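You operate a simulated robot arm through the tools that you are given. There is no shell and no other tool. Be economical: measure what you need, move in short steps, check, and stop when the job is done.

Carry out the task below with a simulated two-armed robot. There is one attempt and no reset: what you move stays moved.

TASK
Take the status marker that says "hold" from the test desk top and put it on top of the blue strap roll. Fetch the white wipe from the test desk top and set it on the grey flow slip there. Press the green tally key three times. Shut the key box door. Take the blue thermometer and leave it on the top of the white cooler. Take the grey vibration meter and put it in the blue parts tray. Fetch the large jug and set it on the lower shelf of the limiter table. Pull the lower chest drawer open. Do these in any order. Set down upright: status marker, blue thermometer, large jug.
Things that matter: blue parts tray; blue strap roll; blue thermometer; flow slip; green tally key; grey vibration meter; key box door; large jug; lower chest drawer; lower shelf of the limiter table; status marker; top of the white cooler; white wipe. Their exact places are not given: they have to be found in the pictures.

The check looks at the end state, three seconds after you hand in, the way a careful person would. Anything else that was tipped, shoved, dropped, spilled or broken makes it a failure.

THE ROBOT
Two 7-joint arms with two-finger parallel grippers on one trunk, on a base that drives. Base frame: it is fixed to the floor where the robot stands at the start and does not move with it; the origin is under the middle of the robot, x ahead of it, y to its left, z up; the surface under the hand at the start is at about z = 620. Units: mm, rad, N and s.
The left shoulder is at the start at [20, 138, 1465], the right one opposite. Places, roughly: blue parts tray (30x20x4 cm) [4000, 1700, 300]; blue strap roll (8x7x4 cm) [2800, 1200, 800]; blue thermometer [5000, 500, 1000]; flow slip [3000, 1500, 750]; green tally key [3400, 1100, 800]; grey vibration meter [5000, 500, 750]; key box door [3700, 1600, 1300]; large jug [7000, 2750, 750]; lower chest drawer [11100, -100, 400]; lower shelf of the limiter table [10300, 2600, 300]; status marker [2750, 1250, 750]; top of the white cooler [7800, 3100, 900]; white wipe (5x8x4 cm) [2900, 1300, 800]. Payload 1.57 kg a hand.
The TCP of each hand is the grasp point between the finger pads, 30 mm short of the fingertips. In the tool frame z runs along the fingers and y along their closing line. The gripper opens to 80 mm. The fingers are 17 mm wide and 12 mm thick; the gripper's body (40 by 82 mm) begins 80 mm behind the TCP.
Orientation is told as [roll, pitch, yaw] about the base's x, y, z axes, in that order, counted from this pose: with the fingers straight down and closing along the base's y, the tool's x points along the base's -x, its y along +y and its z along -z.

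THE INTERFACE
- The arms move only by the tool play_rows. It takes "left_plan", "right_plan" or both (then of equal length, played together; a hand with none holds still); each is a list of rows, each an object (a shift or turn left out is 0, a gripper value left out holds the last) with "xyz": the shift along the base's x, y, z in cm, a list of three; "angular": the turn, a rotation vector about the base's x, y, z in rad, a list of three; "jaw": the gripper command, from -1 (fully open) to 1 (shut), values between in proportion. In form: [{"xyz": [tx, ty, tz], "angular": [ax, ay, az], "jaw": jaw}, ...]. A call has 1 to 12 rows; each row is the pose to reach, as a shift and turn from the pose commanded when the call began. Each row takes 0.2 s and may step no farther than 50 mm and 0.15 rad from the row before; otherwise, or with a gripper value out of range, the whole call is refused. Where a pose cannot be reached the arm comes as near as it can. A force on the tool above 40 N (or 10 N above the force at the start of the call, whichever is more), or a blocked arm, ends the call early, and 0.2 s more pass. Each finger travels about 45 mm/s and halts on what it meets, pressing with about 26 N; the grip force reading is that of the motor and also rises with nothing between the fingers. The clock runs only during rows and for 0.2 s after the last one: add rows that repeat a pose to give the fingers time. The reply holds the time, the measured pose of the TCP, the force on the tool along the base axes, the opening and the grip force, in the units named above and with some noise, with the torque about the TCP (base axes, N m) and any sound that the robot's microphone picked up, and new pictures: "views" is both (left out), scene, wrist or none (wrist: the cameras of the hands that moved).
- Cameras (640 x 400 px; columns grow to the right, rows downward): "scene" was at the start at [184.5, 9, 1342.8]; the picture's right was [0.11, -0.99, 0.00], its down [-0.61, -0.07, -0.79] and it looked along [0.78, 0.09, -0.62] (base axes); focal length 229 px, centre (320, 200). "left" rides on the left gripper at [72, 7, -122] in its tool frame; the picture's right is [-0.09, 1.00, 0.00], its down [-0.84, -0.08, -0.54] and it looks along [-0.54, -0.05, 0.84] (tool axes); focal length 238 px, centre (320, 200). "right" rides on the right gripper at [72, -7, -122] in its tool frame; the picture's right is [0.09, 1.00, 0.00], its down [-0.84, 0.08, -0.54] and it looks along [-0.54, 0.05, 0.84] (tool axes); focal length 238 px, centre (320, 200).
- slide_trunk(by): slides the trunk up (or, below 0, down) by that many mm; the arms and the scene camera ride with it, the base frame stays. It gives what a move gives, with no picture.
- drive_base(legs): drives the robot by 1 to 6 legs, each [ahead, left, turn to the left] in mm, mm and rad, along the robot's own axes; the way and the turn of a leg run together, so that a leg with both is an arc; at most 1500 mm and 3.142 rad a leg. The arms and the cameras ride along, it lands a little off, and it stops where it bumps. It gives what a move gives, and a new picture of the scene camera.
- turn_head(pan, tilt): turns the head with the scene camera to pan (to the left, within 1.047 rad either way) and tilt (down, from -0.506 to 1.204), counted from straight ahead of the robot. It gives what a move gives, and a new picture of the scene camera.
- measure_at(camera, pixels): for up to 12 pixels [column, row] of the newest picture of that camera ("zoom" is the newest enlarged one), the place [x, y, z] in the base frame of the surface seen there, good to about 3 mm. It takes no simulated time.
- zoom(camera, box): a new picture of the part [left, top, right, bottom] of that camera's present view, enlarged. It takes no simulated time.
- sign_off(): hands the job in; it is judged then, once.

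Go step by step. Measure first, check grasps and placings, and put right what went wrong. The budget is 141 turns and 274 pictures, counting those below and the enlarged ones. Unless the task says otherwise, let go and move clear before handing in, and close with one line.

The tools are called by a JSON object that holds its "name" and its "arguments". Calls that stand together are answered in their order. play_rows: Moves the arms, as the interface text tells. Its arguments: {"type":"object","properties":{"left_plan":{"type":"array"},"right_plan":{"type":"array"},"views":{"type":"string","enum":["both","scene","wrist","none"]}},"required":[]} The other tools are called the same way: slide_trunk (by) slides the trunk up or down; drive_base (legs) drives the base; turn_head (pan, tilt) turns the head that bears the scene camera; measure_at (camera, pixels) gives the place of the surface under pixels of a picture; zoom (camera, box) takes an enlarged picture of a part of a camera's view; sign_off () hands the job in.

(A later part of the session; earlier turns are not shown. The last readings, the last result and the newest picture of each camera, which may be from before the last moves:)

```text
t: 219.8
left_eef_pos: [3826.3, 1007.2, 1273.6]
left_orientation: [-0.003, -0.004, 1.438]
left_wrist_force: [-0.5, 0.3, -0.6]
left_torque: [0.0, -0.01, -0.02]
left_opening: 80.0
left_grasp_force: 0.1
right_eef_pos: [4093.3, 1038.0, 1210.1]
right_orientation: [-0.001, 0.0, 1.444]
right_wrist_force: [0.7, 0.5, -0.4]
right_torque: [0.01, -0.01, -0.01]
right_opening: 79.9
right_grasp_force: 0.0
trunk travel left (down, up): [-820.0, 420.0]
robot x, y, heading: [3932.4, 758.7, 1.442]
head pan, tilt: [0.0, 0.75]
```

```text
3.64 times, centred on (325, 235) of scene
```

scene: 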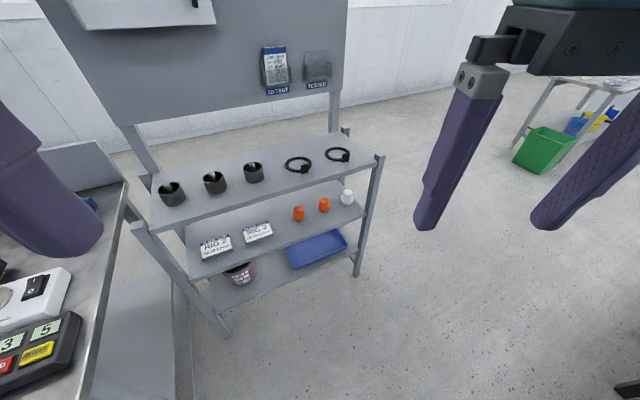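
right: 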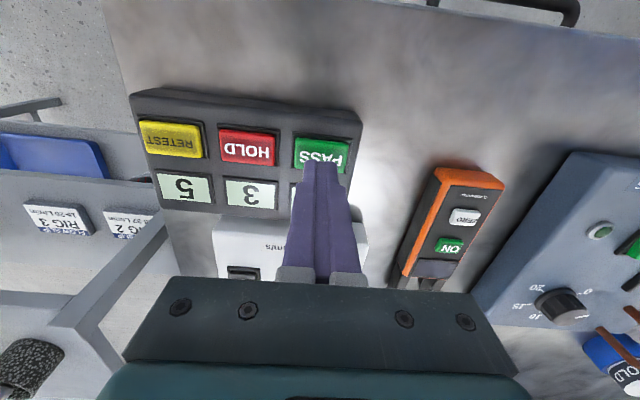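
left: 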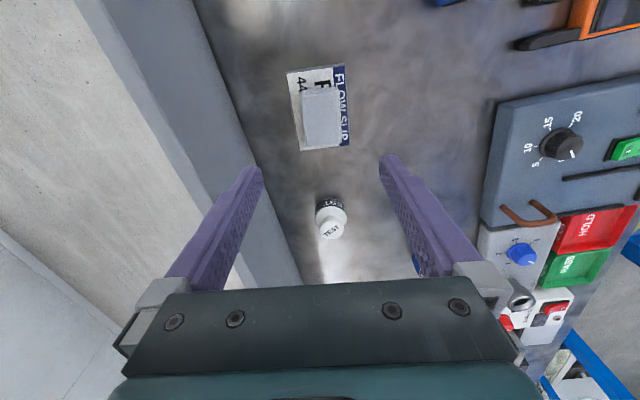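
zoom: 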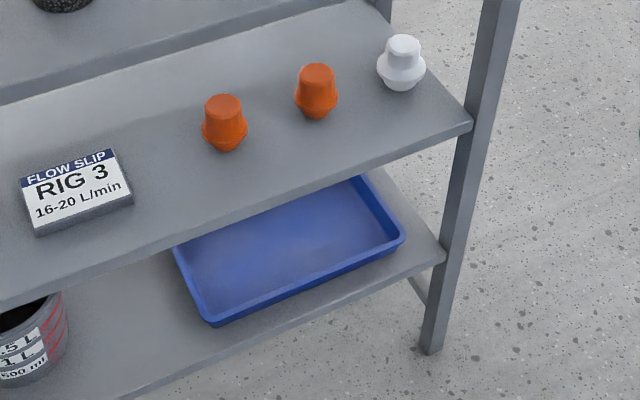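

Tray on the bottom shelf (floor ≈305, rim 338, centre ≈[4013,1662]), middle shelf at 580. Now I turn the base to look at the trolley with the meter and thermometer.

{"name": "drive_base", "arguments": {"legs": [[0, 0, -1.44]]}}

{"name": "turn_head", "arguments": {"pan": 0.0, "tilt": 0.4}}

{"name": "zoom", "arguments": {"camera": "scene", "box": [210, 120, 410, 250]}}

```text
t: 223.7
left_eef_pos: [4163.0, 897.7, 1273.6]
left_orientation: [-0.003, -0.003, 0.019]
left_wrist_force: [0.4, -0.3, -0.4]
left_torque: [0.0, 0.01, -0.02]
left_opening: 80.0
left_grasp_force: 0.0
right_eef_pos: [4234.4, 639.2, 1210.3]
right_orientation: [-0.002, 0.0, 0.022]
right_wrist_force: [0.1, 0.3, 0.7]
right_torque: [0.0, 0.02, -0.02]
right_opening: 80.2
right_grasp_force: 0.1
trunk travel left (down, up): [-820.0, 420.0]
robot x, y, heading: [3930.0, 758.5, 0.021]
head pan, tilt: [0.0, 0.75]
```

scene: 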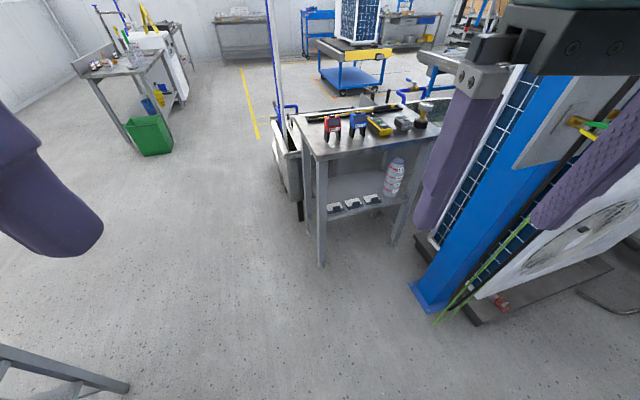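

```text
t: 224.5
left_eef_pos: [4163.7, 899.0, 1274.4]
left_orientation: [-0.004, -0.004, 0.016]
left_wrist_force: [0.1, 1.0, -0.2]
left_torque: [0.01, 0.0, 0.02]
left_opening: 80.3
left_grasp_force: 0.1
right_eef_pos: [4234.0, 639.1, 1209.9]
right_orientation: [-0.004, 0.0, 0.021]
right_wrist_force: [0.2, 0.4, -0.1]
right_torque: [0.01, 0.01, -0.01]
right_opening: 80.0
right_grasp_force: 0.0
trunk travel left (down, up): [-820.0, 420.0]
robot x, y, heading: [3930.3, 755.0, 0.017]
head pan, tilt: [0.0, 0.4]
```

scene: 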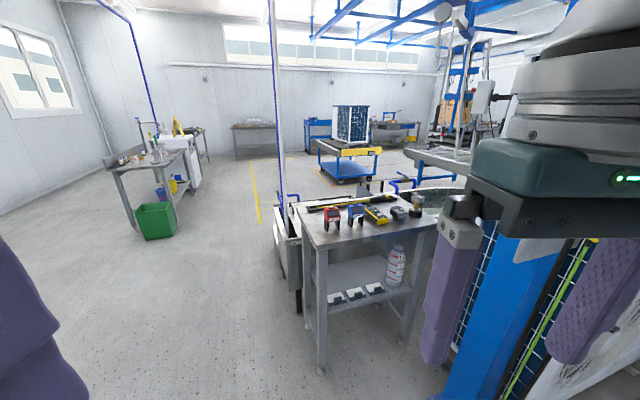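

```text
3.08 times, centred on (310, 185) of scene
```

zoom: 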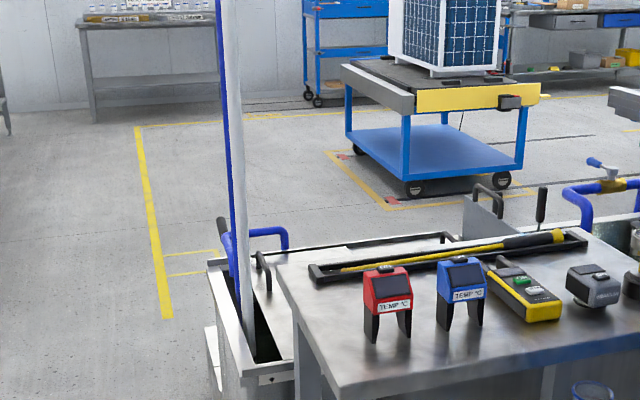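

On the trolley top: blue TEMP thermometer (zoom 462,293) and grey meter (592,285). Measure.

{"name": "measure_at", "arguments": {"camera": "zoom", "pixels": [[462, 265], [440, 275], [484, 275], [445, 320], [475, 320], [592, 290], [575, 275], [610, 295], [595, 270], [520, 320], [430, 340], [390, 320]]}}

{"name": "measure_at", "arguments": {"camera": "scene", "pixels": [[322, 372], [405, 340], [322, 245], [440, 222], [300, 205], [335, 298], [375, 290], [395, 265], [300, 308], [435, 395]]}}

```text
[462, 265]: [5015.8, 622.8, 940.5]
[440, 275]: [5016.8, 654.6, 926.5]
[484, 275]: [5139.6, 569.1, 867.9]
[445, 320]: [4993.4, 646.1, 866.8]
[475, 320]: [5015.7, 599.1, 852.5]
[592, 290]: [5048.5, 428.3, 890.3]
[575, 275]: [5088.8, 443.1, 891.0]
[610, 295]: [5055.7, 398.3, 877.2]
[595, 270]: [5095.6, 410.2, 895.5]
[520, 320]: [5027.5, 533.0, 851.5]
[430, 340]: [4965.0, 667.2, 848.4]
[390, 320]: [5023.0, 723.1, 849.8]
```

```text
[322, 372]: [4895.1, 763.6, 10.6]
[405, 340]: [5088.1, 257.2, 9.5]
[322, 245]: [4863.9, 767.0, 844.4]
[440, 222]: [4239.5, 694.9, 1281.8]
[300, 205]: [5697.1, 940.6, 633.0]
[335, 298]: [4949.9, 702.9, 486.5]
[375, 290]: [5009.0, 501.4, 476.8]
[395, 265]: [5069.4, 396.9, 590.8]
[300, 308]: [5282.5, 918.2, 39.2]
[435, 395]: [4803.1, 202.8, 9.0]
```

Trolley top is z≈850. I look at the post and floor on the trolley's right to plan the stand.

{"name": "turn_head", "arguments": {"pan": -0.35, "tilt": 0.6}}

{"name": "measure_at", "arguments": {"camera": "scene", "pixels": [[320, 200]]}}

```text
t: 225.4
left_eef_pos: [4164.4, 898.0, 1274.9]
left_orientation: [-0.004, -0.002, 0.017]
left_wrist_force: [-0.5, -0.2, 0.1]
left_torque: [0.03, -0.01, 0.01]
left_opening: 79.8
left_grasp_force: 0.1
right_eef_pos: [4233.4, 639.9, 1210.0]
right_orientation: [0.0, 0.001, 0.021]
right_wrist_force: [0.9, 0.3, 0.2]
right_torque: [-0.01, 0.03, 0.01]
right_opening: 80.2
right_grasp_force: 0.0
trunk travel left (down, up): [-820.0, 420.0]
robot x, y, heading: [3932.1, 761.1, 0.019]
head pan, tilt: [-0.351, 0.6]
```

scene: 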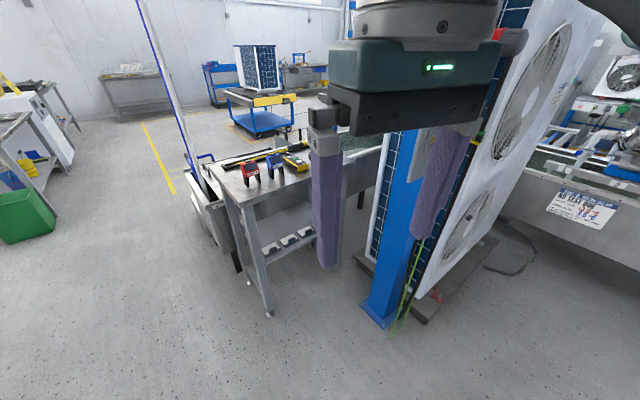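

```text
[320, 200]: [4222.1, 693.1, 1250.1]
```

{"name": "measure_at", "arguments": {"camera": "scene", "pixels": [[382, 328], [362, 308], [405, 310], [385, 290], [395, 200], [425, 322], [358, 258], [268, 315], [200, 240], [236, 270], [395, 335], [370, 255]]}}

```text
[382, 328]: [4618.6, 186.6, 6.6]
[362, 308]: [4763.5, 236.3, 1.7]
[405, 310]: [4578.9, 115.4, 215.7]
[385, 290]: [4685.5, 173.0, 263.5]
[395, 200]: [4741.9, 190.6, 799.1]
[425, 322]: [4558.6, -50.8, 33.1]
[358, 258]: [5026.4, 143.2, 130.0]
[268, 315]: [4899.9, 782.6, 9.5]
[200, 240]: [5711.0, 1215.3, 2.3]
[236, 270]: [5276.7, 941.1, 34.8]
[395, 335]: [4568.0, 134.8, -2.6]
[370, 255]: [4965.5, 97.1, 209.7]
```

Base seems ~±350 wide but <290 long, so I can stand square to the trolley front near [4635,620] heading 0.41, just clear of the post plate at [4618,187]. I turn and drive there.

{"name": "drive_base", "arguments": {"legs": [[0, 0, 0.39], [380, -400, 0], [150, 0, 0]]}}

{"name": "turn_head", "arguments": {"pan": -0.2, "tilt": 0.7}}

```text
t: 230.6
left_eef_pos: [4730.7, 821.2, 1273.1]
left_orientation: [-0.003, -0.003, 0.412]
left_wrist_force: [0.3, -0.6, 0.2]
left_torque: [-0.04, -0.03, 0.02]
left_opening: 80.0
left_grasp_force: 0.1
right_eef_pos: [4893.4, 608.2, 1209.9]
right_orientation: [-0.002, 0.0, 0.416]
right_wrist_force: [-0.3, -0.3, -0.2]
right_torque: [-0.01, 0.01, -0.01]
right_opening: 80.0
right_grasp_force: 0.1
trunk travel left (down, up): [-820.0, 420.0]
robot x, y, heading: [4569.0, 603.2, 0.412]
head pan, tilt: [-0.351, 0.6]
```

scene: 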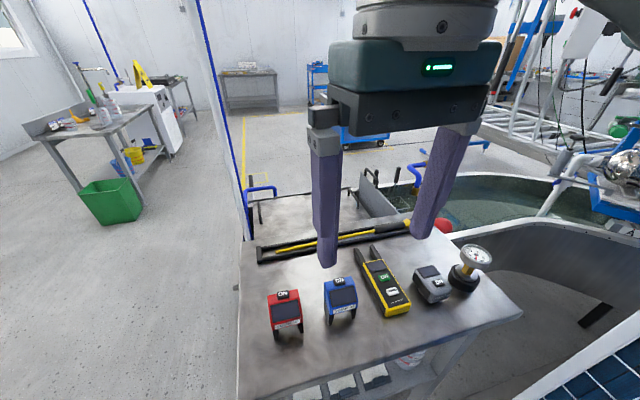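

```text
t: 231.3
left_eef_pos: [4729.3, 820.8, 1273.8]
left_orientation: [-0.004, -0.003, 0.413]
left_wrist_force: [-0.1, -1.2, 0.0]
left_torque: [-0.04, 0.02, -0.03]
left_opening: 80.2
left_grasp_force: 0.1
right_eef_pos: [4893.1, 609.3, 1208.9]
right_orientation: [-0.002, -0.001, 0.415]
right_wrist_force: [-0.3, 0.3, 0.2]
right_torque: [-0.02, -0.02, 0.01]
right_opening: 79.9
right_grasp_force: 0.1
trunk travel left (down, up): [-820.0, 420.0]
robot x, y, heading: [4571.5, 603.3, 0.417]
head pan, tilt: [-0.201, 0.7]
```

scene: 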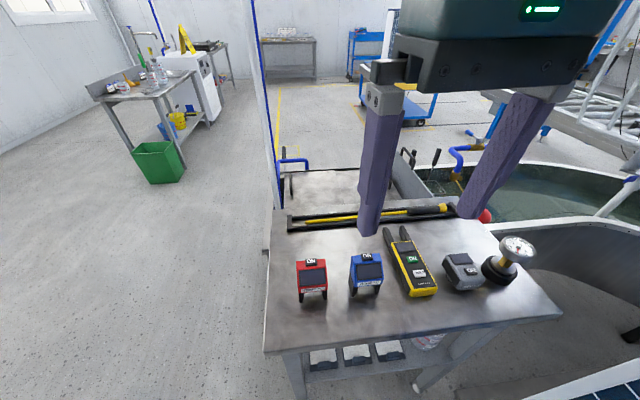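

Good stand at [4570,603]. Zoom on the thermometer and grey meter.

{"name": "zoom", "arguments": {"camera": "scene", "box": [330, 220, 530, 320]}}

{"name": "measure_at", "arguments": {"camera": "scene", "pixels": [[350, 262], [382, 260], [366, 252], [354, 295], [380, 292], [366, 268], [448, 258], [472, 255], [455, 285], [480, 283], [462, 262], [497, 270]]}}

```text
3.20 times, centred on (430, 270) of scene
```

zoom: 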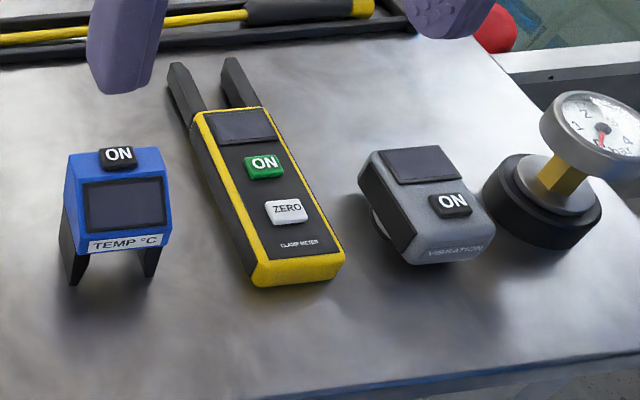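

```text
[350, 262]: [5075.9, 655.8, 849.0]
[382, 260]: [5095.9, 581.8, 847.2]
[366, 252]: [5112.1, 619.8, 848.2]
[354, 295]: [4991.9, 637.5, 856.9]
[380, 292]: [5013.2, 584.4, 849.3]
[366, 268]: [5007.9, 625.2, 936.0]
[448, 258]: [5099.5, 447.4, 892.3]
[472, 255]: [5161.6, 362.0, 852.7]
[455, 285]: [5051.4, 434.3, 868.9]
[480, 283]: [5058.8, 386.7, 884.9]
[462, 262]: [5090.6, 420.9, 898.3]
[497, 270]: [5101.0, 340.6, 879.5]
```

I measure the meter and thermometer outlines in the zoom.

{"name": "measure_at", "arguments": {"camera": "zoom", "pixels": [[375, 155], [437, 150], [490, 218], [415, 240], [420, 190], [365, 175], [405, 255], [75, 160], [160, 155], [170, 220], [80, 230], [120, 190]]}}

```text
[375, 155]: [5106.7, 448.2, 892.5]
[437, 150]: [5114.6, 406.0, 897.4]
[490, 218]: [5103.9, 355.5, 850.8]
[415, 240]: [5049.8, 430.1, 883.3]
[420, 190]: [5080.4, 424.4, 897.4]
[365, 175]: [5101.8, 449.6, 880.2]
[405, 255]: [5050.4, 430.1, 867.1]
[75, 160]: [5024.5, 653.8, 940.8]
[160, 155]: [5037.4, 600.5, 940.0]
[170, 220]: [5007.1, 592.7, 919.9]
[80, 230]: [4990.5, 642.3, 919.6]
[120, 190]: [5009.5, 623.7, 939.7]
```

The meter is ~44×58 mm, centre [5082,418], length angle ≈0.28. I move 50 mm closer and bring the right hand above it for a wrist look.

{"name": "drive_base", "arguments": {"legs": [[55, 0, 0]]}}

{"name": "slide_trunk", "arguments": {"by": -120}}

{"name": "play_rows", "arguments": {"right_plan": [{"xyz": [2, -3, 0], "angular": [0, 0, -0.1]}, {"xyz": [4, -6, 0], "angular": [0, 0, -0.2]}, {"xyz": [6, -10, 0], "angular": [0, 0, -0.2]}, {"xyz": [8, -14, 0], "angular": [0, 0, -0.2]}, {"xyz": [11, -18, 0], "angular": [0, 0, -0.2]}, {"xyz": [13.5, -21.5, 0], "angular": [0, 0, -0.2]}, {"xyz": [13.5, -21.5, -4], "angular": [0, 0, -0.2]}, {"xyz": [13.5, -21.5, -6], "angular": [0, 0, -0.2]}], "views": "wrist"}}

```text
t: 232.3
left_eef_pos: [4780.7, 843.2, 1272.8]
left_orientation: [-0.002, -0.003, 0.413]
left_wrist_force: [0.8, 0.2, 0.4]
left_torque: [0.0, -0.01, 0.0]
left_opening: 79.8
left_grasp_force: 0.1
right_eef_pos: [4944.3, 630.9, 1210.0]
right_orientation: [-0.002, 0.001, 0.416]
right_wrist_force: [0.6, 0.1, 0.4]
right_torque: [-0.02, 0.02, -0.01]
right_opening: 80.1
right_grasp_force: 0.0
trunk travel left (down, up): [-820.0, 420.0]
robot x, y, heading: [4617.9, 620.7, 0.415]
head pan, tilt: [-0.201, 0.7]
```

scene: 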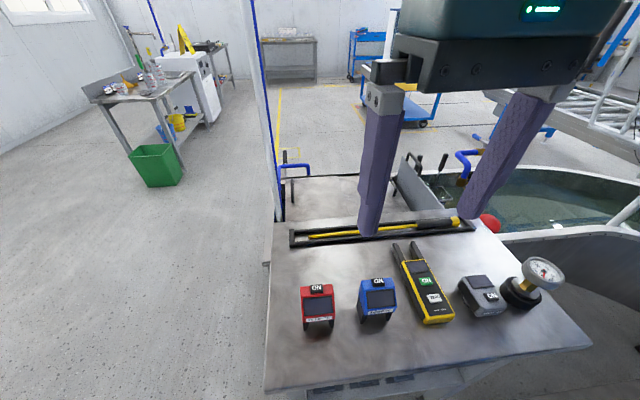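

```text
t: 233.8
left_eef_pos: [4780.4, 835.3, 1169.0]
left_orientation: [-0.029, 0.004, 0.413]
left_wrist_force: [0.0, -0.7, -0.1]
left_torque: [-0.02, -0.02, 0.02]
left_opening: 79.8
left_grasp_force: 0.1
right_eef_pos: [4944.2, 622.2, 1112.0]
right_orientation: [-0.028, 0.005, 0.418]
right_wrist_force: [0.0, 0.2, -0.3]
right_torque: [0.01, 0.02, 0.03]
right_opening: 80.3
right_grasp_force: 0.1
trunk travel left (down, up): [-700.0, 540.0]
robot x, y, heading: [4618.6, 634.1, 0.419]
head pan, tilt: [-0.201, 0.7]
```

```text
t: 235.8
left_eef_pos: [4778.6, 834.8, 1166.3]
left_orientation: [-0.036, 0.006, 0.413]
left_wrist_force: [-1.2, -0.2, -0.6]
left_torque: [0.02, 0.0, 0.01]
left_opening: 80.1
left_grasp_force: 0.0
right_eef_pos: [5080.4, 401.1, 1058.1]
right_orientation: [-0.037, 0.005, 0.217]
right_wrist_force: [-0.1, 0.1, 0.1]
right_torque: [0.02, 0.0, 0.0]
right_opening: 79.8
right_grasp_force: 0.1
trunk travel left (down, up): [-700.0, 540.0]
robot x, y, heading: [4618.1, 639.3, 0.42]
head pan, tilt: [-0.201, 0.7]
stopped in row 8 (right hand): the arm was blocked; the commanded pose is now the measured one
```

right: 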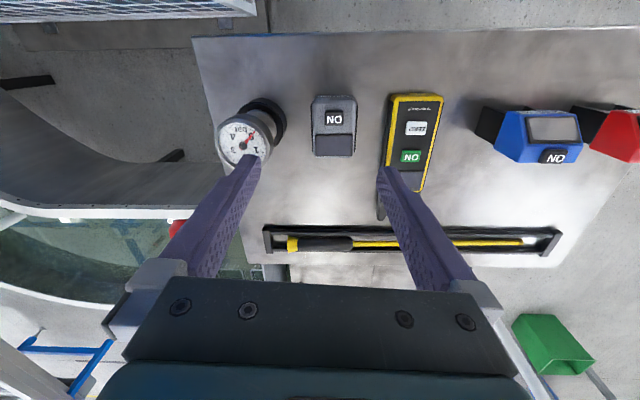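

The trunk slide left the robot leaning (-0.036): something under the right arm. I raise the trunk again and look right.

{"name": "slide_trunk", "arguments": {"by": 120}}

{"name": "turn_head", "arguments": {"pan": -1.047, "tilt": 0.5}}

```text
t: 237.3
left_eef_pos: [4776.0, 855.6, 1273.3]
left_orientation: [-0.002, -0.003, 0.413]
left_wrist_force: [1.0, 0.3, 0.8]
left_torque: [0.01, -0.01, 0.01]
left_opening: 80.1
left_grasp_force: 0.0
right_eef_pos: [5074.4, 425.9, 1150.4]
right_orientation: [-0.001, 0.0, 0.217]
right_wrist_force: [-0.4, 0.4, -0.2]
right_torque: [-0.01, 0.03, 0.0]
right_opening: 79.9
right_grasp_force: 0.1
trunk travel left (down, up): [-820.0, 420.0]
robot x, y, heading: [4616.1, 636.6, 0.417]
head pan, tilt: [-0.201, 0.7]
```

```text
t: 238.4
left_eef_pos: [4775.5, 854.2, 1274.5]
left_orientation: [-0.004, -0.004, 0.413]
left_wrist_force: [-0.4, -0.4, -0.7]
left_torque: [0.01, 0.02, -0.01]
left_opening: 79.8
left_grasp_force: 0.1
right_eef_pos: [5075.3, 426.2, 1150.1]
right_orientation: [-0.003, 0.0, 0.216]
right_wrist_force: [0.5, 0.2, 0.5]
right_torque: [0.0, -0.01, 0.03]
right_opening: 79.9
right_grasp_force: 0.1
trunk travel left (down, up): [-820.0, 420.0]
robot x, y, heading: [4617.5, 635.8, 0.414]
head pan, tilt: [-1.047, 0.499]
```

scene: 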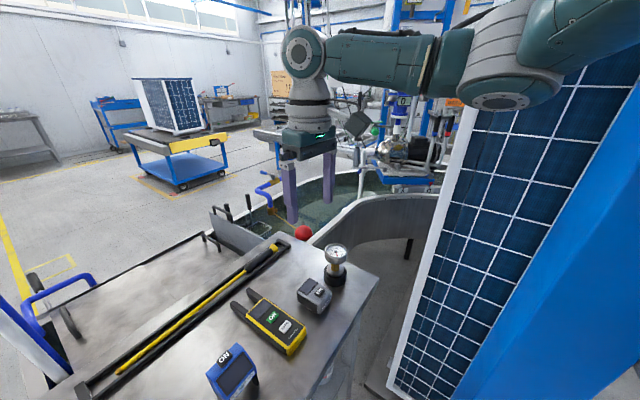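

The right elbow (500,90) hangs over the tall solar unit (its top edge near (490,100)). I measure the clearances.

{"name": "measure_at", "arguments": {"camera": "scene", "pixels": [[500, 102], [545, 95], [475, 70], [478, 130], [560, 110], [630, 70], [440, 230], [395, 370], [600, 200], [315, 295], [335, 255], [310, 285]]}}

{"name": "zoom", "arguments": {"camera": "scene", "box": [400, 0, 640, 150]}}

```text
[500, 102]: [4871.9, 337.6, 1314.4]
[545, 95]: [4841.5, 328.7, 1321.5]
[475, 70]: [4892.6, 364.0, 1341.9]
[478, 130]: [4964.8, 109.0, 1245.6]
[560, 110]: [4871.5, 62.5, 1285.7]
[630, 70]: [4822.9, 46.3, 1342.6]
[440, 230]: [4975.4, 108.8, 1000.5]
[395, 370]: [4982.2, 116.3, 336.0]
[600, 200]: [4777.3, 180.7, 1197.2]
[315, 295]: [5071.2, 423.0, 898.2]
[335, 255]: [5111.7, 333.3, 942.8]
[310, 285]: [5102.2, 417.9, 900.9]
```

```text
2.67 times, centred on (520, 75) of scene
```

zoom: 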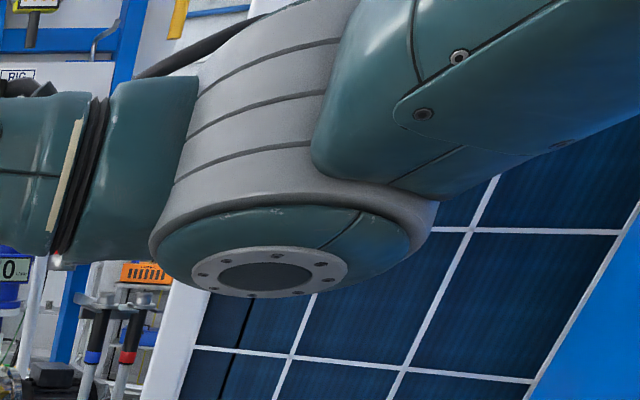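

The blocking part is unclear but lower than now; I'll slide only 60 mm and use a 40° forward-tilted hand for reach.

{"name": "slide_trunk", "arguments": {"by": -55}}

{"name": "play_rows", "arguments": {"right_plan": [{"xyz": [-1.1, -0.5, -2.8], "angular": [0.03, -0.137, 0], "jaw": -0.42}, {"xyz": [-2.2, -1, -5.6], "angular": [0.06, -0.274, 0], "jaw": -0.42}, {"xyz": [-3.3, -1.5, -8.4], "angular": [0.09, -0.41, 0], "jaw": -0.42}, {"xyz": [-4.4, -2, -11.2], "angular": [0.12, -0.547, 0], "jaw": -0.42}, {"xyz": [-5.5, -2.2, -13], "angular": [0.15, -0.684, 0], "jaw": -0.42}, {"xyz": [-5.5, -2.2, -13], "angular": [0.15, -0.684, 0], "jaw": -0.42}], "views": "both"}}

```text
t: 239.4
left_eef_pos: [4775.9, 854.8, 1218.5]
left_orientation: [-0.003, -0.003, 0.413]
left_wrist_force: [-0.2, 0.4, 0.2]
left_torque: [-0.01, 0.01, 0.01]
left_opening: 80.0
left_grasp_force: 0.1
right_eef_pos: [5076.3, 425.7, 1095.1]
right_orientation: [-0.002, -0.001, 0.216]
right_wrist_force: [-0.3, -0.3, 0.2]
right_torque: [0.0, -0.01, 0.01]
right_opening: 79.9
right_grasp_force: 0.1
trunk travel left (down, up): [-765.0, 475.0]
robot x, y, heading: [4616.7, 635.7, 0.418]
head pan, tilt: [-1.047, 0.499]
```

```text
t: 240.8
left_eef_pos: [4775.8, 854.5, 1217.4]
left_orientation: [-0.002, -0.004, 0.412]
left_wrist_force: [-0.8, -0.4, -0.5]
left_torque: [-0.03, 0.0, 0.0]
left_opening: 80.3
left_grasp_force: 0.0
right_eef_pos: [5018.7, 403.9, 964.0]
right_orientation: [-0.002, -0.703, 0.214]
right_wrist_force: [0.1, -0.6, 0.2]
right_torque: [0.0, 0.0, 0.02]
right_opening: 56.8
right_grasp_force: 0.0
trunk travel left (down, up): [-765.0, 475.0]
robot x, y, heading: [4618.8, 637.2, 0.416]
head pan, tilt: [-1.047, 0.499]
```

scene: 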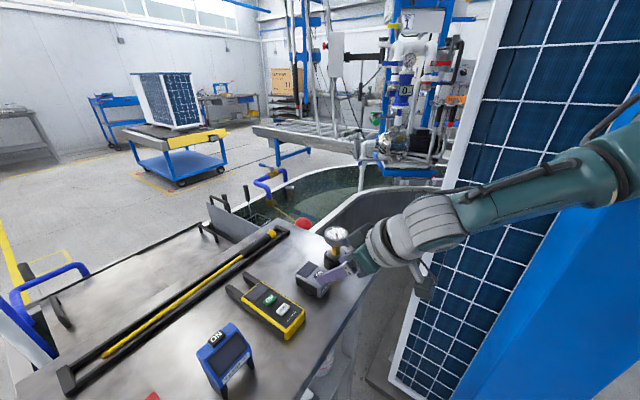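
right: 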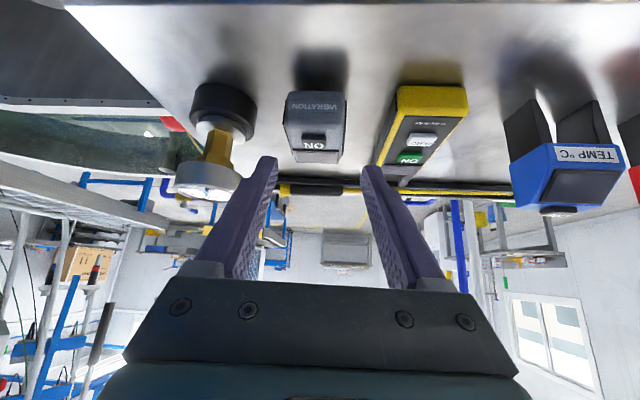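

Hand tilted 40°, meter at (315,125) in the wrist view. I measure it and its neighbours.

{"name": "measure_at", "arguments": {"camera": "right", "pixels": [[287, 128], [343, 128], [287, 95], [346, 96], [297, 158], [335, 158], [315, 135], [253, 120], [385, 130], [225, 200], [318, 75]]}}

```text
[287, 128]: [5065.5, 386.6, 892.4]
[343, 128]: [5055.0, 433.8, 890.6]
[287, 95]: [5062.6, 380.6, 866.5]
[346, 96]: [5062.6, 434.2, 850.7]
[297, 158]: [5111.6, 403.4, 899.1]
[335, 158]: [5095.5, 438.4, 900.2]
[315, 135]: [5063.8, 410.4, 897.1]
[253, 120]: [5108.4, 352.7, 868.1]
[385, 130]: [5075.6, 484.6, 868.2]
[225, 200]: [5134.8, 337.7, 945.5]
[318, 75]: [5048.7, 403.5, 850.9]
```

Gaps to neighbours are ~66-72 mm from the meter axis, so I open wider and advance to the grasp.

{"name": "play_rows", "arguments": {"right_plan": [{"xyz": [0, -0.2, -1.2], "jaw": -0.8}, {"xyz": [1.7, 0.1, -3.3], "jaw": -0.8}, {"xyz": [3.4, 0.4, -5.3], "jaw": -0.8}, {"xyz": [5.1, 0.7, -7.2], "jaw": -0.8}, {"xyz": [5.1, 0.7, -7.2], "jaw": -0.8}], "views": "both"}}

```text
t: 242.0
left_eef_pos: [4775.1, 855.2, 1218.4]
left_orientation: [-0.003, -0.004, 0.412]
left_wrist_force: [0.5, -0.4, 0.3]
left_torque: [-0.03, 0.01, 0.0]
left_opening: 80.0
left_grasp_force: 0.2
right_eef_pos: [5070.8, 412.0, 893.2]
right_orientation: [-0.003, -0.699, 0.215]
right_wrist_force: [0.9, -0.2, -0.2]
right_torque: [0.03, -0.02, 0.01]
right_opening: 72.2
right_grasp_force: 0.1
trunk travel left (down, up): [-765.0, 475.0]
robot x, y, heading: [4617.8, 636.4, 0.411]
head pan, tilt: [-1.047, 0.499]
```

scene: 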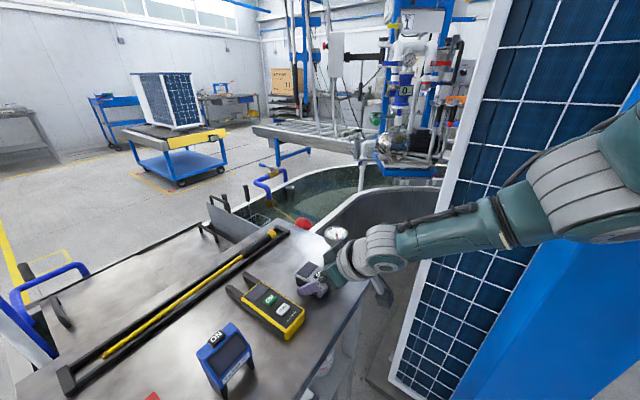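
right: 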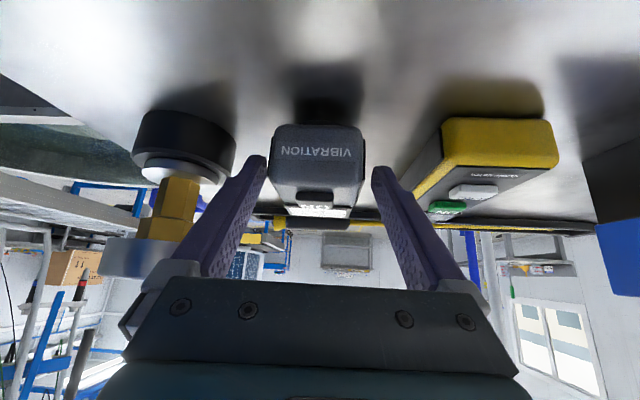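

Centred between the fingers. Close and lift.

{"name": "play_rows", "arguments": {"right_plan": [{"jaw": 1}, {"jaw": 1}, {"jaw": 1}, {"jaw": 1}, {"xyz": [0, 0, 3], "jaw": 1}, {"xyz": [-1, 0, 6], "jaw": 1}, {"xyz": [-2, 0, 10], "jaw": 1}], "views": "wrist"}}

```text
t: 243.6
left_eef_pos: [4776.2, 855.9, 1219.0]
left_orientation: [-0.001, -0.001, 0.412]
left_wrist_force: [-0.8, -0.2, -0.6]
left_torque: [0.0, 0.01, -0.03]
left_opening: 79.9
left_grasp_force: 0.1
right_eef_pos: [5049.4, 411.6, 991.3]
right_orientation: [-0.004, -0.699, 0.216]
right_wrist_force: [-0.1, 0.6, -4.1]
right_torque: [-0.01, 0.05, 0.0]
right_opening: 52.0
right_grasp_force: 25.8
trunk travel left (down, up): [-765.0, 475.0]
robot x, y, heading: [4614.2, 633.0, 0.416]
head pan, tilt: [-1.047, 0.499]
```

right: 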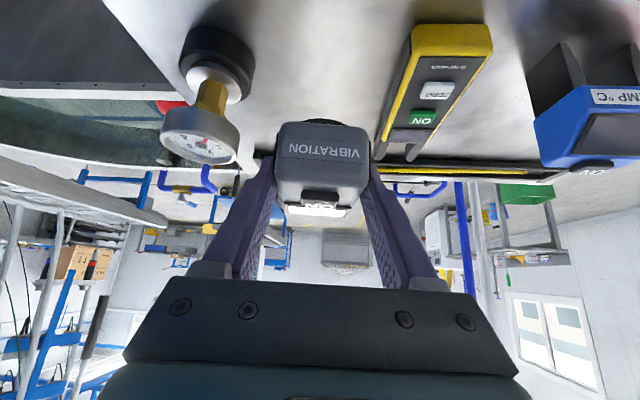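

Meter held (52 mm). I draw the hand in a bit, back off from the trolley and drive to the front of the shelf table.

{"name": "play_rows", "arguments": {"right_plan": [{"xyz": [-4, 1, 3]}, {"xyz": [-8, 2, 6]}, {"xyz": [-12, 3, 8]}, {"xyz": [-15, 4, 8]}], "views": "none"}}

{"name": "drive_base", "arguments": {"legs": [[-250, 0, 0], [0, 600, 0], [0, 0, 1.49]]}}

{"name": "turn_head", "arguments": {"pan": -0.2, "tilt": 0.9}}

```text
refused: row 1 steps farther than a row can; nothing moved
```

```text
t: 245.0
left_eef_pos: [4675.5, 827.4, 1221.6]
left_orientation: [-0.001, -0.022, 0.468]
left_wrist_force: [-0.5, 0.0, 0.2]
left_torque: [0.0, -0.03, 0.0]
left_opening: 80.0
left_grasp_force: 0.0
right_eef_pos: [4996.7, 401.1, 1013.4]
right_orientation: [-0.012, -0.76, 0.276]
right_wrist_force: [-0.6, -0.1, -3.7]
right_torque: [-0.04, 0.09, -0.02]
right_opening: 51.7
right_grasp_force: 25.4
trunk travel left (down, up): [-765.0, 475.0]
robot x, y, heading: [4519.6, 593.8, 0.47]
head pan, tilt: [-1.047, 0.499]
stopped in leg 1: the robot was blocked; the commanded pose is now the measured one
```

scene: 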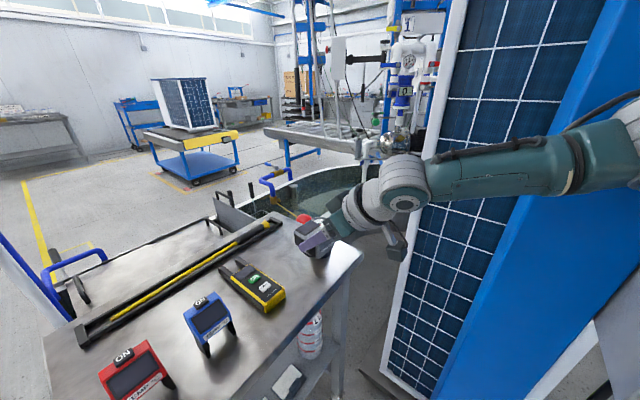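

```text
t: 246.2
left_eef_pos: [4676.4, 826.9, 1224.9]
left_orientation: [-0.003, -0.026, 0.466]
left_wrist_force: [0.3, 0.5, 0.1]
left_torque: [0.01, -0.03, 0.03]
left_opening: 80.1
left_grasp_force: 0.1
right_eef_pos: [4998.6, 402.2, 1015.7]
right_orientation: [-0.005, -0.768, 0.272]
right_wrist_force: [0.2, -0.3, -3.6]
right_torque: [-0.02, 0.05, -0.01]
right_opening: 52.2
right_grasp_force: 26.1
trunk travel left (down, up): [-765.0, 475.0]
robot x, y, heading: [4513.6, 589.7, 0.466]
head pan, tilt: [-0.201, 0.901]
```

scene: 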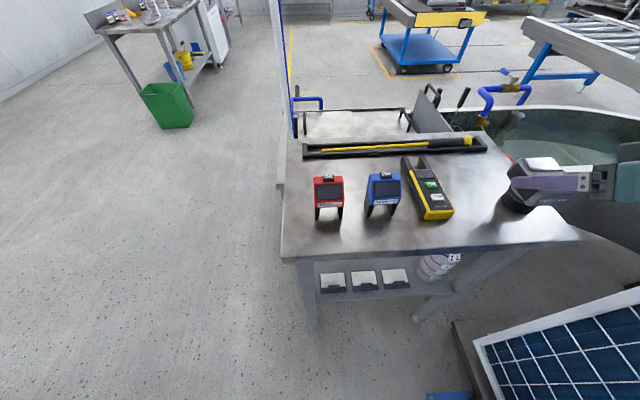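

The drive went ahead though the arm row was refused, and the right arm caught the post. I ease ahead, draw the arm in, then move left away from the post.

{"name": "drive_base", "arguments": {"legs": [[50, 0, 0]]}}

{"name": "play_rows", "arguments": {"right_plan": [{"xyz": [-1, 2, 3]}, {"xyz": [-3, 5, 5]}, {"xyz": [-5, 8.5, 6]}, {"xyz": [-7, 12, 6]}, {"xyz": [-9, 16, 6]}, {"xyz": [-11, 19, 6]}], "views": "scene"}}

```text
t: 247.1
left_eef_pos: [4708.4, 840.4, 1218.7]
left_orientation: [-0.002, -0.003, 0.46]
left_wrist_force: [0.2, -0.1, 0.2]
left_torque: [0.01, 0.01, -0.02]
left_opening: 80.1
left_grasp_force: 0.0
right_eef_pos: [5019.6, 410.5, 1004.8]
right_orientation: [-0.013, -0.732, 0.27]
right_wrist_force: [0.0, 0.6, -3.3]
right_torque: [-0.02, 0.05, -0.01]
right_opening: 52.0
right_grasp_force: 26.2
trunk travel left (down, up): [-765.0, 475.0]
robot x, y, heading: [4560.6, 613.6, 0.47]
head pan, tilt: [-0.201, 0.901]
```

scene: 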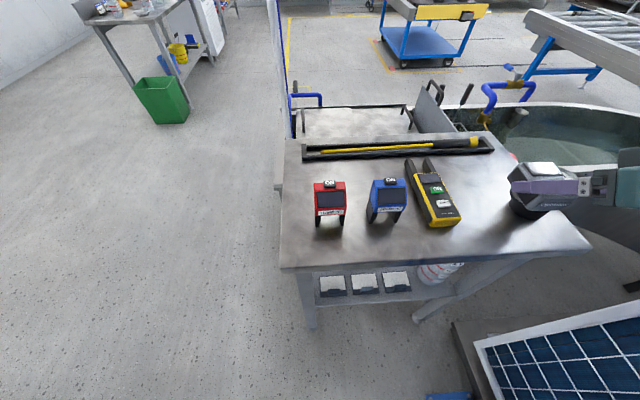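

```text
t: 248.5
left_eef_pos: [4708.5, 838.8, 1218.8]
left_orientation: [-0.004, 0.0, 0.46]
left_wrist_force: [-0.2, 0.1, -0.1]
left_torque: [0.02, 0.04, 0.02]
left_opening: 79.9
left_grasp_force: 0.1
right_eef_pos: [4908.4, 598.1, 1066.2]
right_orientation: [-0.013, -0.733, 0.271]
right_wrist_force: [-0.3, -0.6, -3.6]
right_torque: [-0.01, 0.07, 0.01]
right_opening: 51.7
right_grasp_force: 26.0
trunk travel left (down, up): [-765.0, 475.0]
robot x, y, heading: [4562.1, 613.1, 0.463]
head pan, tilt: [-0.201, 0.901]
```

scene: 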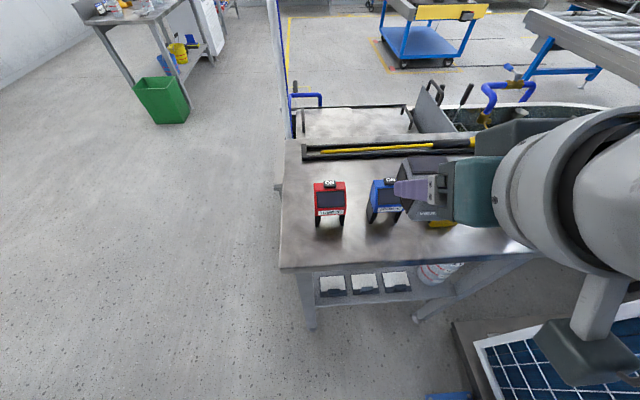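

Arm is drawn in and level. Now left, back, and turn toward the shelf table.

{"name": "drive_base", "arguments": {"legs": [[-20, 300, 0], [-140, 306, 0], [0, 0, 1.44]]}}

{"name": "turn_head", "arguments": {"pan": -0.2, "tilt": 0.8}}

```text
t: 255.9
left_eef_pos: [3933.3, 1269.3, 1218.3]
left_orientation: [-0.004, -0.001, 1.905]
left_wrist_force: [-0.2, -0.7, -0.3]
left_torque: [0.01, -0.01, 0.0]
left_opening: 79.8
left_grasp_force: 0.1
right_eef_pos: [4198.5, 1438.4, 1065.1]
right_orientation: [-0.014, -0.733, 1.716]
right_wrist_force: [0.1, -0.1, -4.3]
right_torque: [-0.05, -0.01, 0.0]
right_opening: 51.9
right_grasp_force: 26.3
trunk travel left (down, up): [-765.0, 475.0]
robot x, y, heading: [4140.0, 1094.0, 1.908]
head pan, tilt: [-0.201, 0.901]
```

scene: 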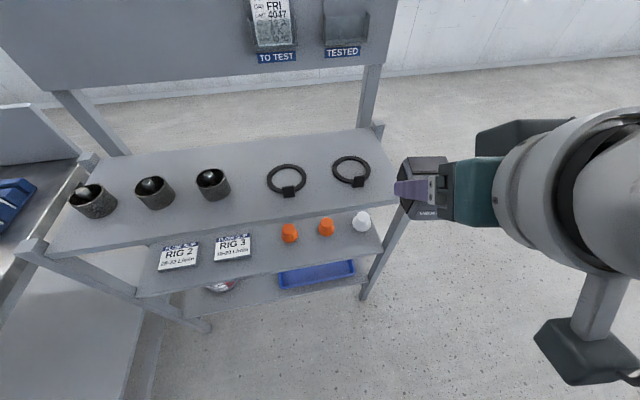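

```text
t: 256.6
left_eef_pos: [3934.2, 1269.9, 1219.8]
left_orientation: [-0.001, -0.002, 1.904]
left_wrist_force: [0.2, 0.9, 0.1]
left_torque: [0.03, 0.01, 0.0]
left_opening: 79.9
left_grasp_force: 0.1
right_eef_pos: [4197.0, 1438.0, 1065.3]
right_orientation: [-0.013, -0.732, 1.717]
right_wrist_force: [0.2, -0.6, -2.8]
right_torque: [-0.07, 0.0, 0.02]
right_opening: 51.9
right_grasp_force: 26.1
trunk travel left (down, up): [-765.0, 475.0]
robot x, y, heading: [4135.4, 1094.3, 1.907]
head pan, tilt: [-0.201, 0.799]
```

scene: 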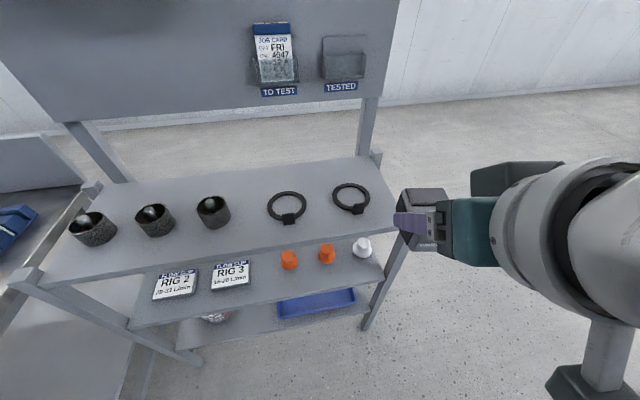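

The hand is ~145 mm in front of the shelves. I lower the trunk in stages for the low tray.

{"name": "slide_trunk", "arguments": {"by": -400}}

{"name": "slide_trunk", "arguments": {"by": -240}}

{"name": "turn_head", "arguments": {"pan": -0.2, "tilt": 0.4}}

```text
t: 260.4
left_eef_pos: [3934.1, 1270.5, 818.3]
left_orientation: [-0.004, 0.0, 1.903]
left_wrist_force: [0.5, -0.6, 0.5]
left_torque: [-0.04, 0.01, -0.02]
left_opening: 80.2
left_grasp_force: 0.0
right_eef_pos: [4197.7, 1438.1, 665.2]
right_orientation: [-0.014, -0.733, 1.716]
right_wrist_force: [-0.3, 0.1, -4.3]
right_torque: [-0.07, -0.01, 0.04]
right_opening: 51.8
right_grasp_force: 26.4
trunk travel left (down, up): [-365.0, 875.0]
robot x, y, heading: [4139.4, 1091.9, 1.907]
head pan, tilt: [-0.201, 0.799]
```

```text
t: 262.9
left_eef_pos: [3934.0, 1269.8, 578.0]
left_orientation: [-0.003, -0.002, 1.904]
left_wrist_force: [0.3, 0.3, 0.3]
left_torque: [0.01, -0.02, 0.02]
left_opening: 79.9
left_grasp_force: 0.0
right_eef_pos: [4198.7, 1438.2, 424.7]
right_orientation: [-0.014, -0.733, 1.716]
right_wrist_force: [0.5, -0.2, -4.3]
right_torque: [-0.03, -0.01, -0.01]
right_opening: 51.9
right_grasp_force: 25.9
trunk travel left (down, up): [-125.0, 1115.0]
robot x, y, heading: [4141.1, 1092.3, 1.91]
head pan, tilt: [-0.201, 0.799]
```

```text
t: 263.8
left_eef_pos: [3933.6, 1269.8, 580.1]
left_orientation: [-0.004, -0.002, 1.904]
left_wrist_force: [-0.2, 0.1, 0.1]
left_torque: [0.02, 0.02, -0.01]
left_opening: 79.9
left_grasp_force: 0.1
right_eef_pos: [4197.8, 1438.4, 426.2]
right_orientation: [-0.014, -0.733, 1.716]
right_wrist_force: [-0.9, -0.1, -3.6]
right_torque: [-0.06, -0.01, -0.03]
right_opening: 51.7
right_grasp_force: 26.3
trunk travel left (down, up): [-125.0, 1115.0]
robot x, y, heading: [4139.3, 1093.3, 1.907]
head pan, tilt: [-0.201, 0.4]
```

scene: 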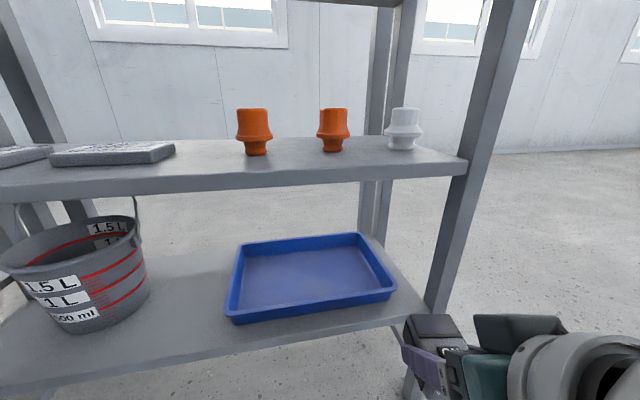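

Excellent view: tray at (310,275), meter at lower right (430,335). I measure the tray.

{"name": "measure_at", "arguments": {"camera": "scene", "pixels": [[233, 320], [395, 296], [240, 247], [358, 236], [310, 275], [340, 285], [300, 345], [465, 165], [432, 300], [300, 180], [370, 280]]}}

```text
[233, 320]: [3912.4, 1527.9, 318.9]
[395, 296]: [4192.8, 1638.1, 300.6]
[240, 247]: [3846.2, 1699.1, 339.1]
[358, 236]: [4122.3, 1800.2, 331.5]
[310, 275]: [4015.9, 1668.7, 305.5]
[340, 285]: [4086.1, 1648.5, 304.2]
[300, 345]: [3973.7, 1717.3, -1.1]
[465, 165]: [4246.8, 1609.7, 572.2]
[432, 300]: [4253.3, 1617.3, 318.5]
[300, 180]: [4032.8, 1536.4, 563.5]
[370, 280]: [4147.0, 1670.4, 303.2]
```

Tray floor is 304, rim 338. I move the meter in over the front rim under the middle shelf, then look.

{"name": "play_rows", "arguments": {"right_plan": [{"xyz": [-4, 2, -1]}, {"xyz": [-7.5, 4, -2.5]}, {"xyz": [-9, 8, -2.8]}, {"xyz": [-9.7, 12, -2.8]}, {"xyz": [-10.5, 15.5, -2.8]}, {"xyz": [-11.2, 18.5, -2.8]}, {"xyz": [-11.7, 20.4, -4]}, {"xyz": [-11.7, 20.4, -4]}], "views": "both"}}

```text
t: 265.6
left_eef_pos: [3934.4, 1268.7, 578.8]
left_orientation: [-0.004, -0.002, 1.904]
left_wrist_force: [0.0, -1.1, 0.7]
left_torque: [0.01, -0.01, 0.01]
left_opening: 80.0
left_grasp_force: 0.0
right_eef_pos: [4081.1, 1641.2, 384.7]
right_orientation: [-0.014, -0.733, 1.713]
right_wrist_force: [0.2, 0.5, -3.4]
right_torque: [-0.07, -0.05, 0.03]
right_opening: 51.6
right_grasp_force: 26.3
trunk travel left (down, up): [-125.0, 1115.0]
robot x, y, heading: [4138.3, 1090.2, 1.907]
head pan, tilt: [-0.201, 0.4]
```

scene: 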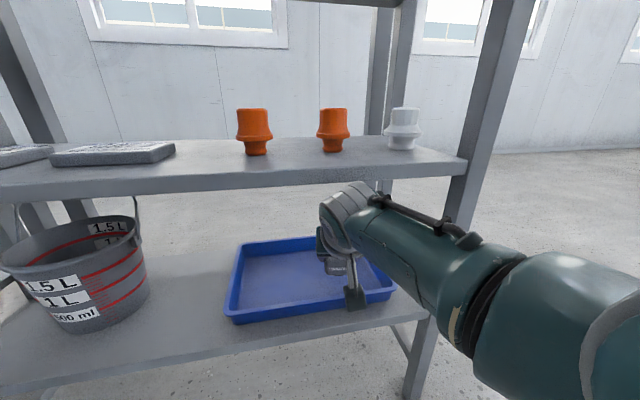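
right: 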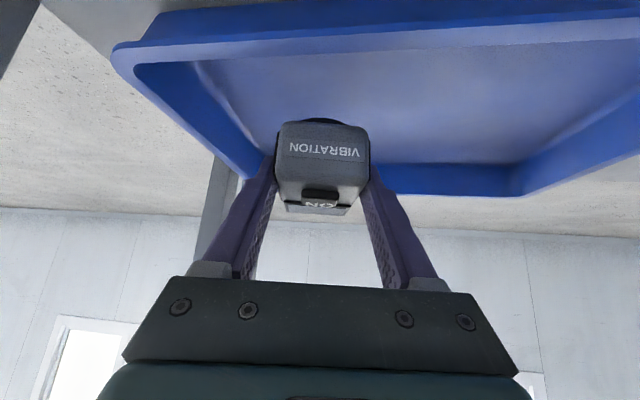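

Meter is over the tray inside the rim. Lower 32 mm, release, and back out along the hand's axis.

{"name": "play_rows", "arguments": {"right_plan": [{"xyz": [0, 0, -1.6]}, {"xyz": [0, 0, -3.1]}, {"xyz": [0, 0, -3.4]}, {"xyz": [0, 0, -3.4], "jaw": 0.2}, {"xyz": [0, 0, -3.4], "jaw": -0.5}, {"xyz": [0, 0, -3.4], "jaw": -0.9}, {"xyz": [0, 0, -3.4], "jaw": -0.9}, {"xyz": [0.4, -2.6, -0.5]}, {"xyz": [0.9, -6, 0.8]}, {"xyz": [1.4, -10, 0.8]}, {"xyz": [2, -14, 0.8]}, {"xyz": [3, -18, 0.8]}], "views": "both"}}

```text
t: 268.3
left_eef_pos: [3933.5, 1269.3, 577.1]
left_orientation: [-0.002, 0.0, 1.905]
left_wrist_force: [0.0, -0.1, 0.4]
left_torque: [0.0, -0.01, 0.02]
left_opening: 79.9
left_grasp_force: 0.0
right_eef_pos: [4157.6, 1485.3, 386.3]
right_orientation: [-0.221, -0.764, 1.87]
right_wrist_force: [-0.2, -0.1, 0.7]
right_torque: [0.0, -0.02, 0.0]
right_opening: 76.3
right_grasp_force: 0.0
trunk travel left (down, up): [-125.0, 1115.0]
robot x, y, heading: [4135.2, 1096.3, 1.91]
head pan, tilt: [-0.201, 0.4]
stopped in row 12 (right hand): the arm was blocked; the commanded pose is now the measured one
```

scene: 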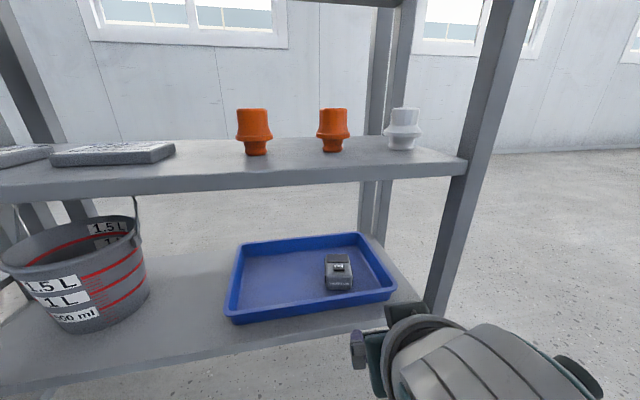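
right: 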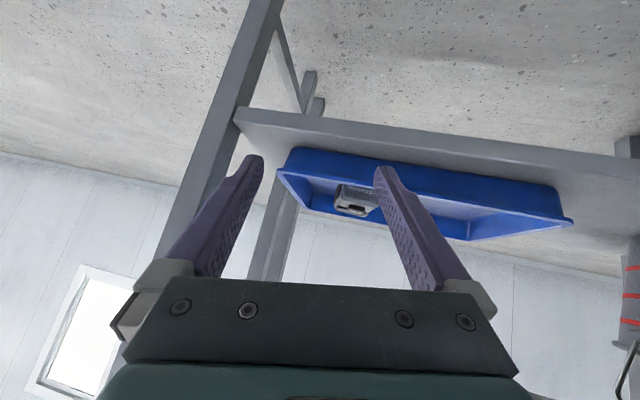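

The meter stands in the tray. I back away, raise the trunk and level the right hand.

{"name": "drive_base", "arguments": {"legs": [[-260, 0, 0]]}}

{"name": "slide_trunk", "arguments": {"by": 670}}

{"name": "play_rows", "arguments": {"right_plan": [{"xyz": [0, 0, 2], "angular": [-0.132, -0.004, 0.02]}, {"xyz": [0, 0, 4], "angular": [-0.263, -0.008, 0.04]}, {"xyz": [0, 0, 6], "angular": [-0.395, -0.012, 0.06]}, {"xyz": [0, -1, 8], "angular": [-0.526, -0.016, 0.08]}, {"xyz": [0, -2, 9], "angular": [-0.658, -0.02, 0.1]}, {"xyz": [0, -3, 9], "angular": [-0.789, -0.024, 0.12], "jaw": -1}, {"xyz": [0, -3, 9], "angular": [-0.789, -0.024, 0.12], "jaw": -1}], "views": "none"}}

```text
t: 270.1
left_eef_pos: [4019.5, 1029.4, 578.7]
left_orientation: [-0.003, -0.004, 1.893]
left_wrist_force: [0.7, -0.5, 0.1]
left_torque: [-0.03, -0.01, -0.01]
left_opening: 79.8
left_grasp_force: 0.2
right_eef_pos: [4245.0, 1243.8, 385.5]
right_orientation: [-0.219, -0.766, 1.863]
right_wrist_force: [-0.1, 0.6, 0.1]
right_torque: [0.03, -0.01, 0.0]
right_opening: 75.8
right_grasp_force: 0.1
trunk travel left (down, up): [-125.0, 1115.0]
robot x, y, heading: [4223.6, 848.1, 1.899]
head pan, tilt: [-0.201, 0.4]
```

scene: 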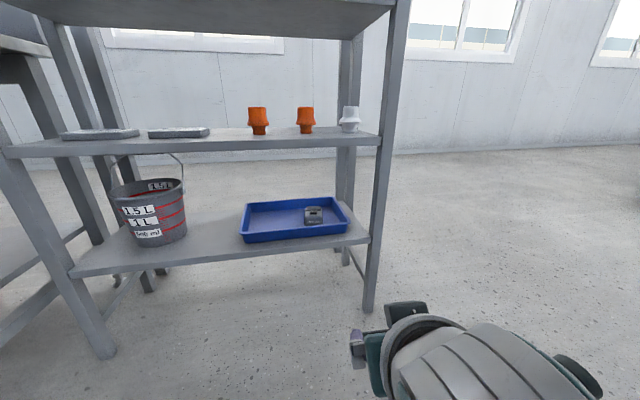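

```text
refused: 670 is not a number from -400 to 400
```

```text
t: 271.7
left_eef_pos: [4018.8, 1028.1, 579.5]
left_orientation: [-0.003, 0.0, 1.894]
left_wrist_force: [-0.1, -0.2, -0.1]
left_torque: [-0.01, -0.03, 0.01]
left_opening: 80.1
left_grasp_force: 0.0
right_eef_pos: [4257.6, 1246.6, 435.3]
right_orientation: [-0.033, -0.005, 1.879]
right_wrist_force: [-0.3, -0.2, -0.7]
right_torque: [0.0, -0.01, -0.01]
right_opening: 80.0
right_grasp_force: 0.0
right hand out of reach, approached as far as the arm can: row 5, 6, 7
trunk travel left (down, up): [-125.0, 1115.0]
robot x, y, heading: [4225.9, 853.3, 1.896]
head pan, tilt: [-0.201, 0.4]
```

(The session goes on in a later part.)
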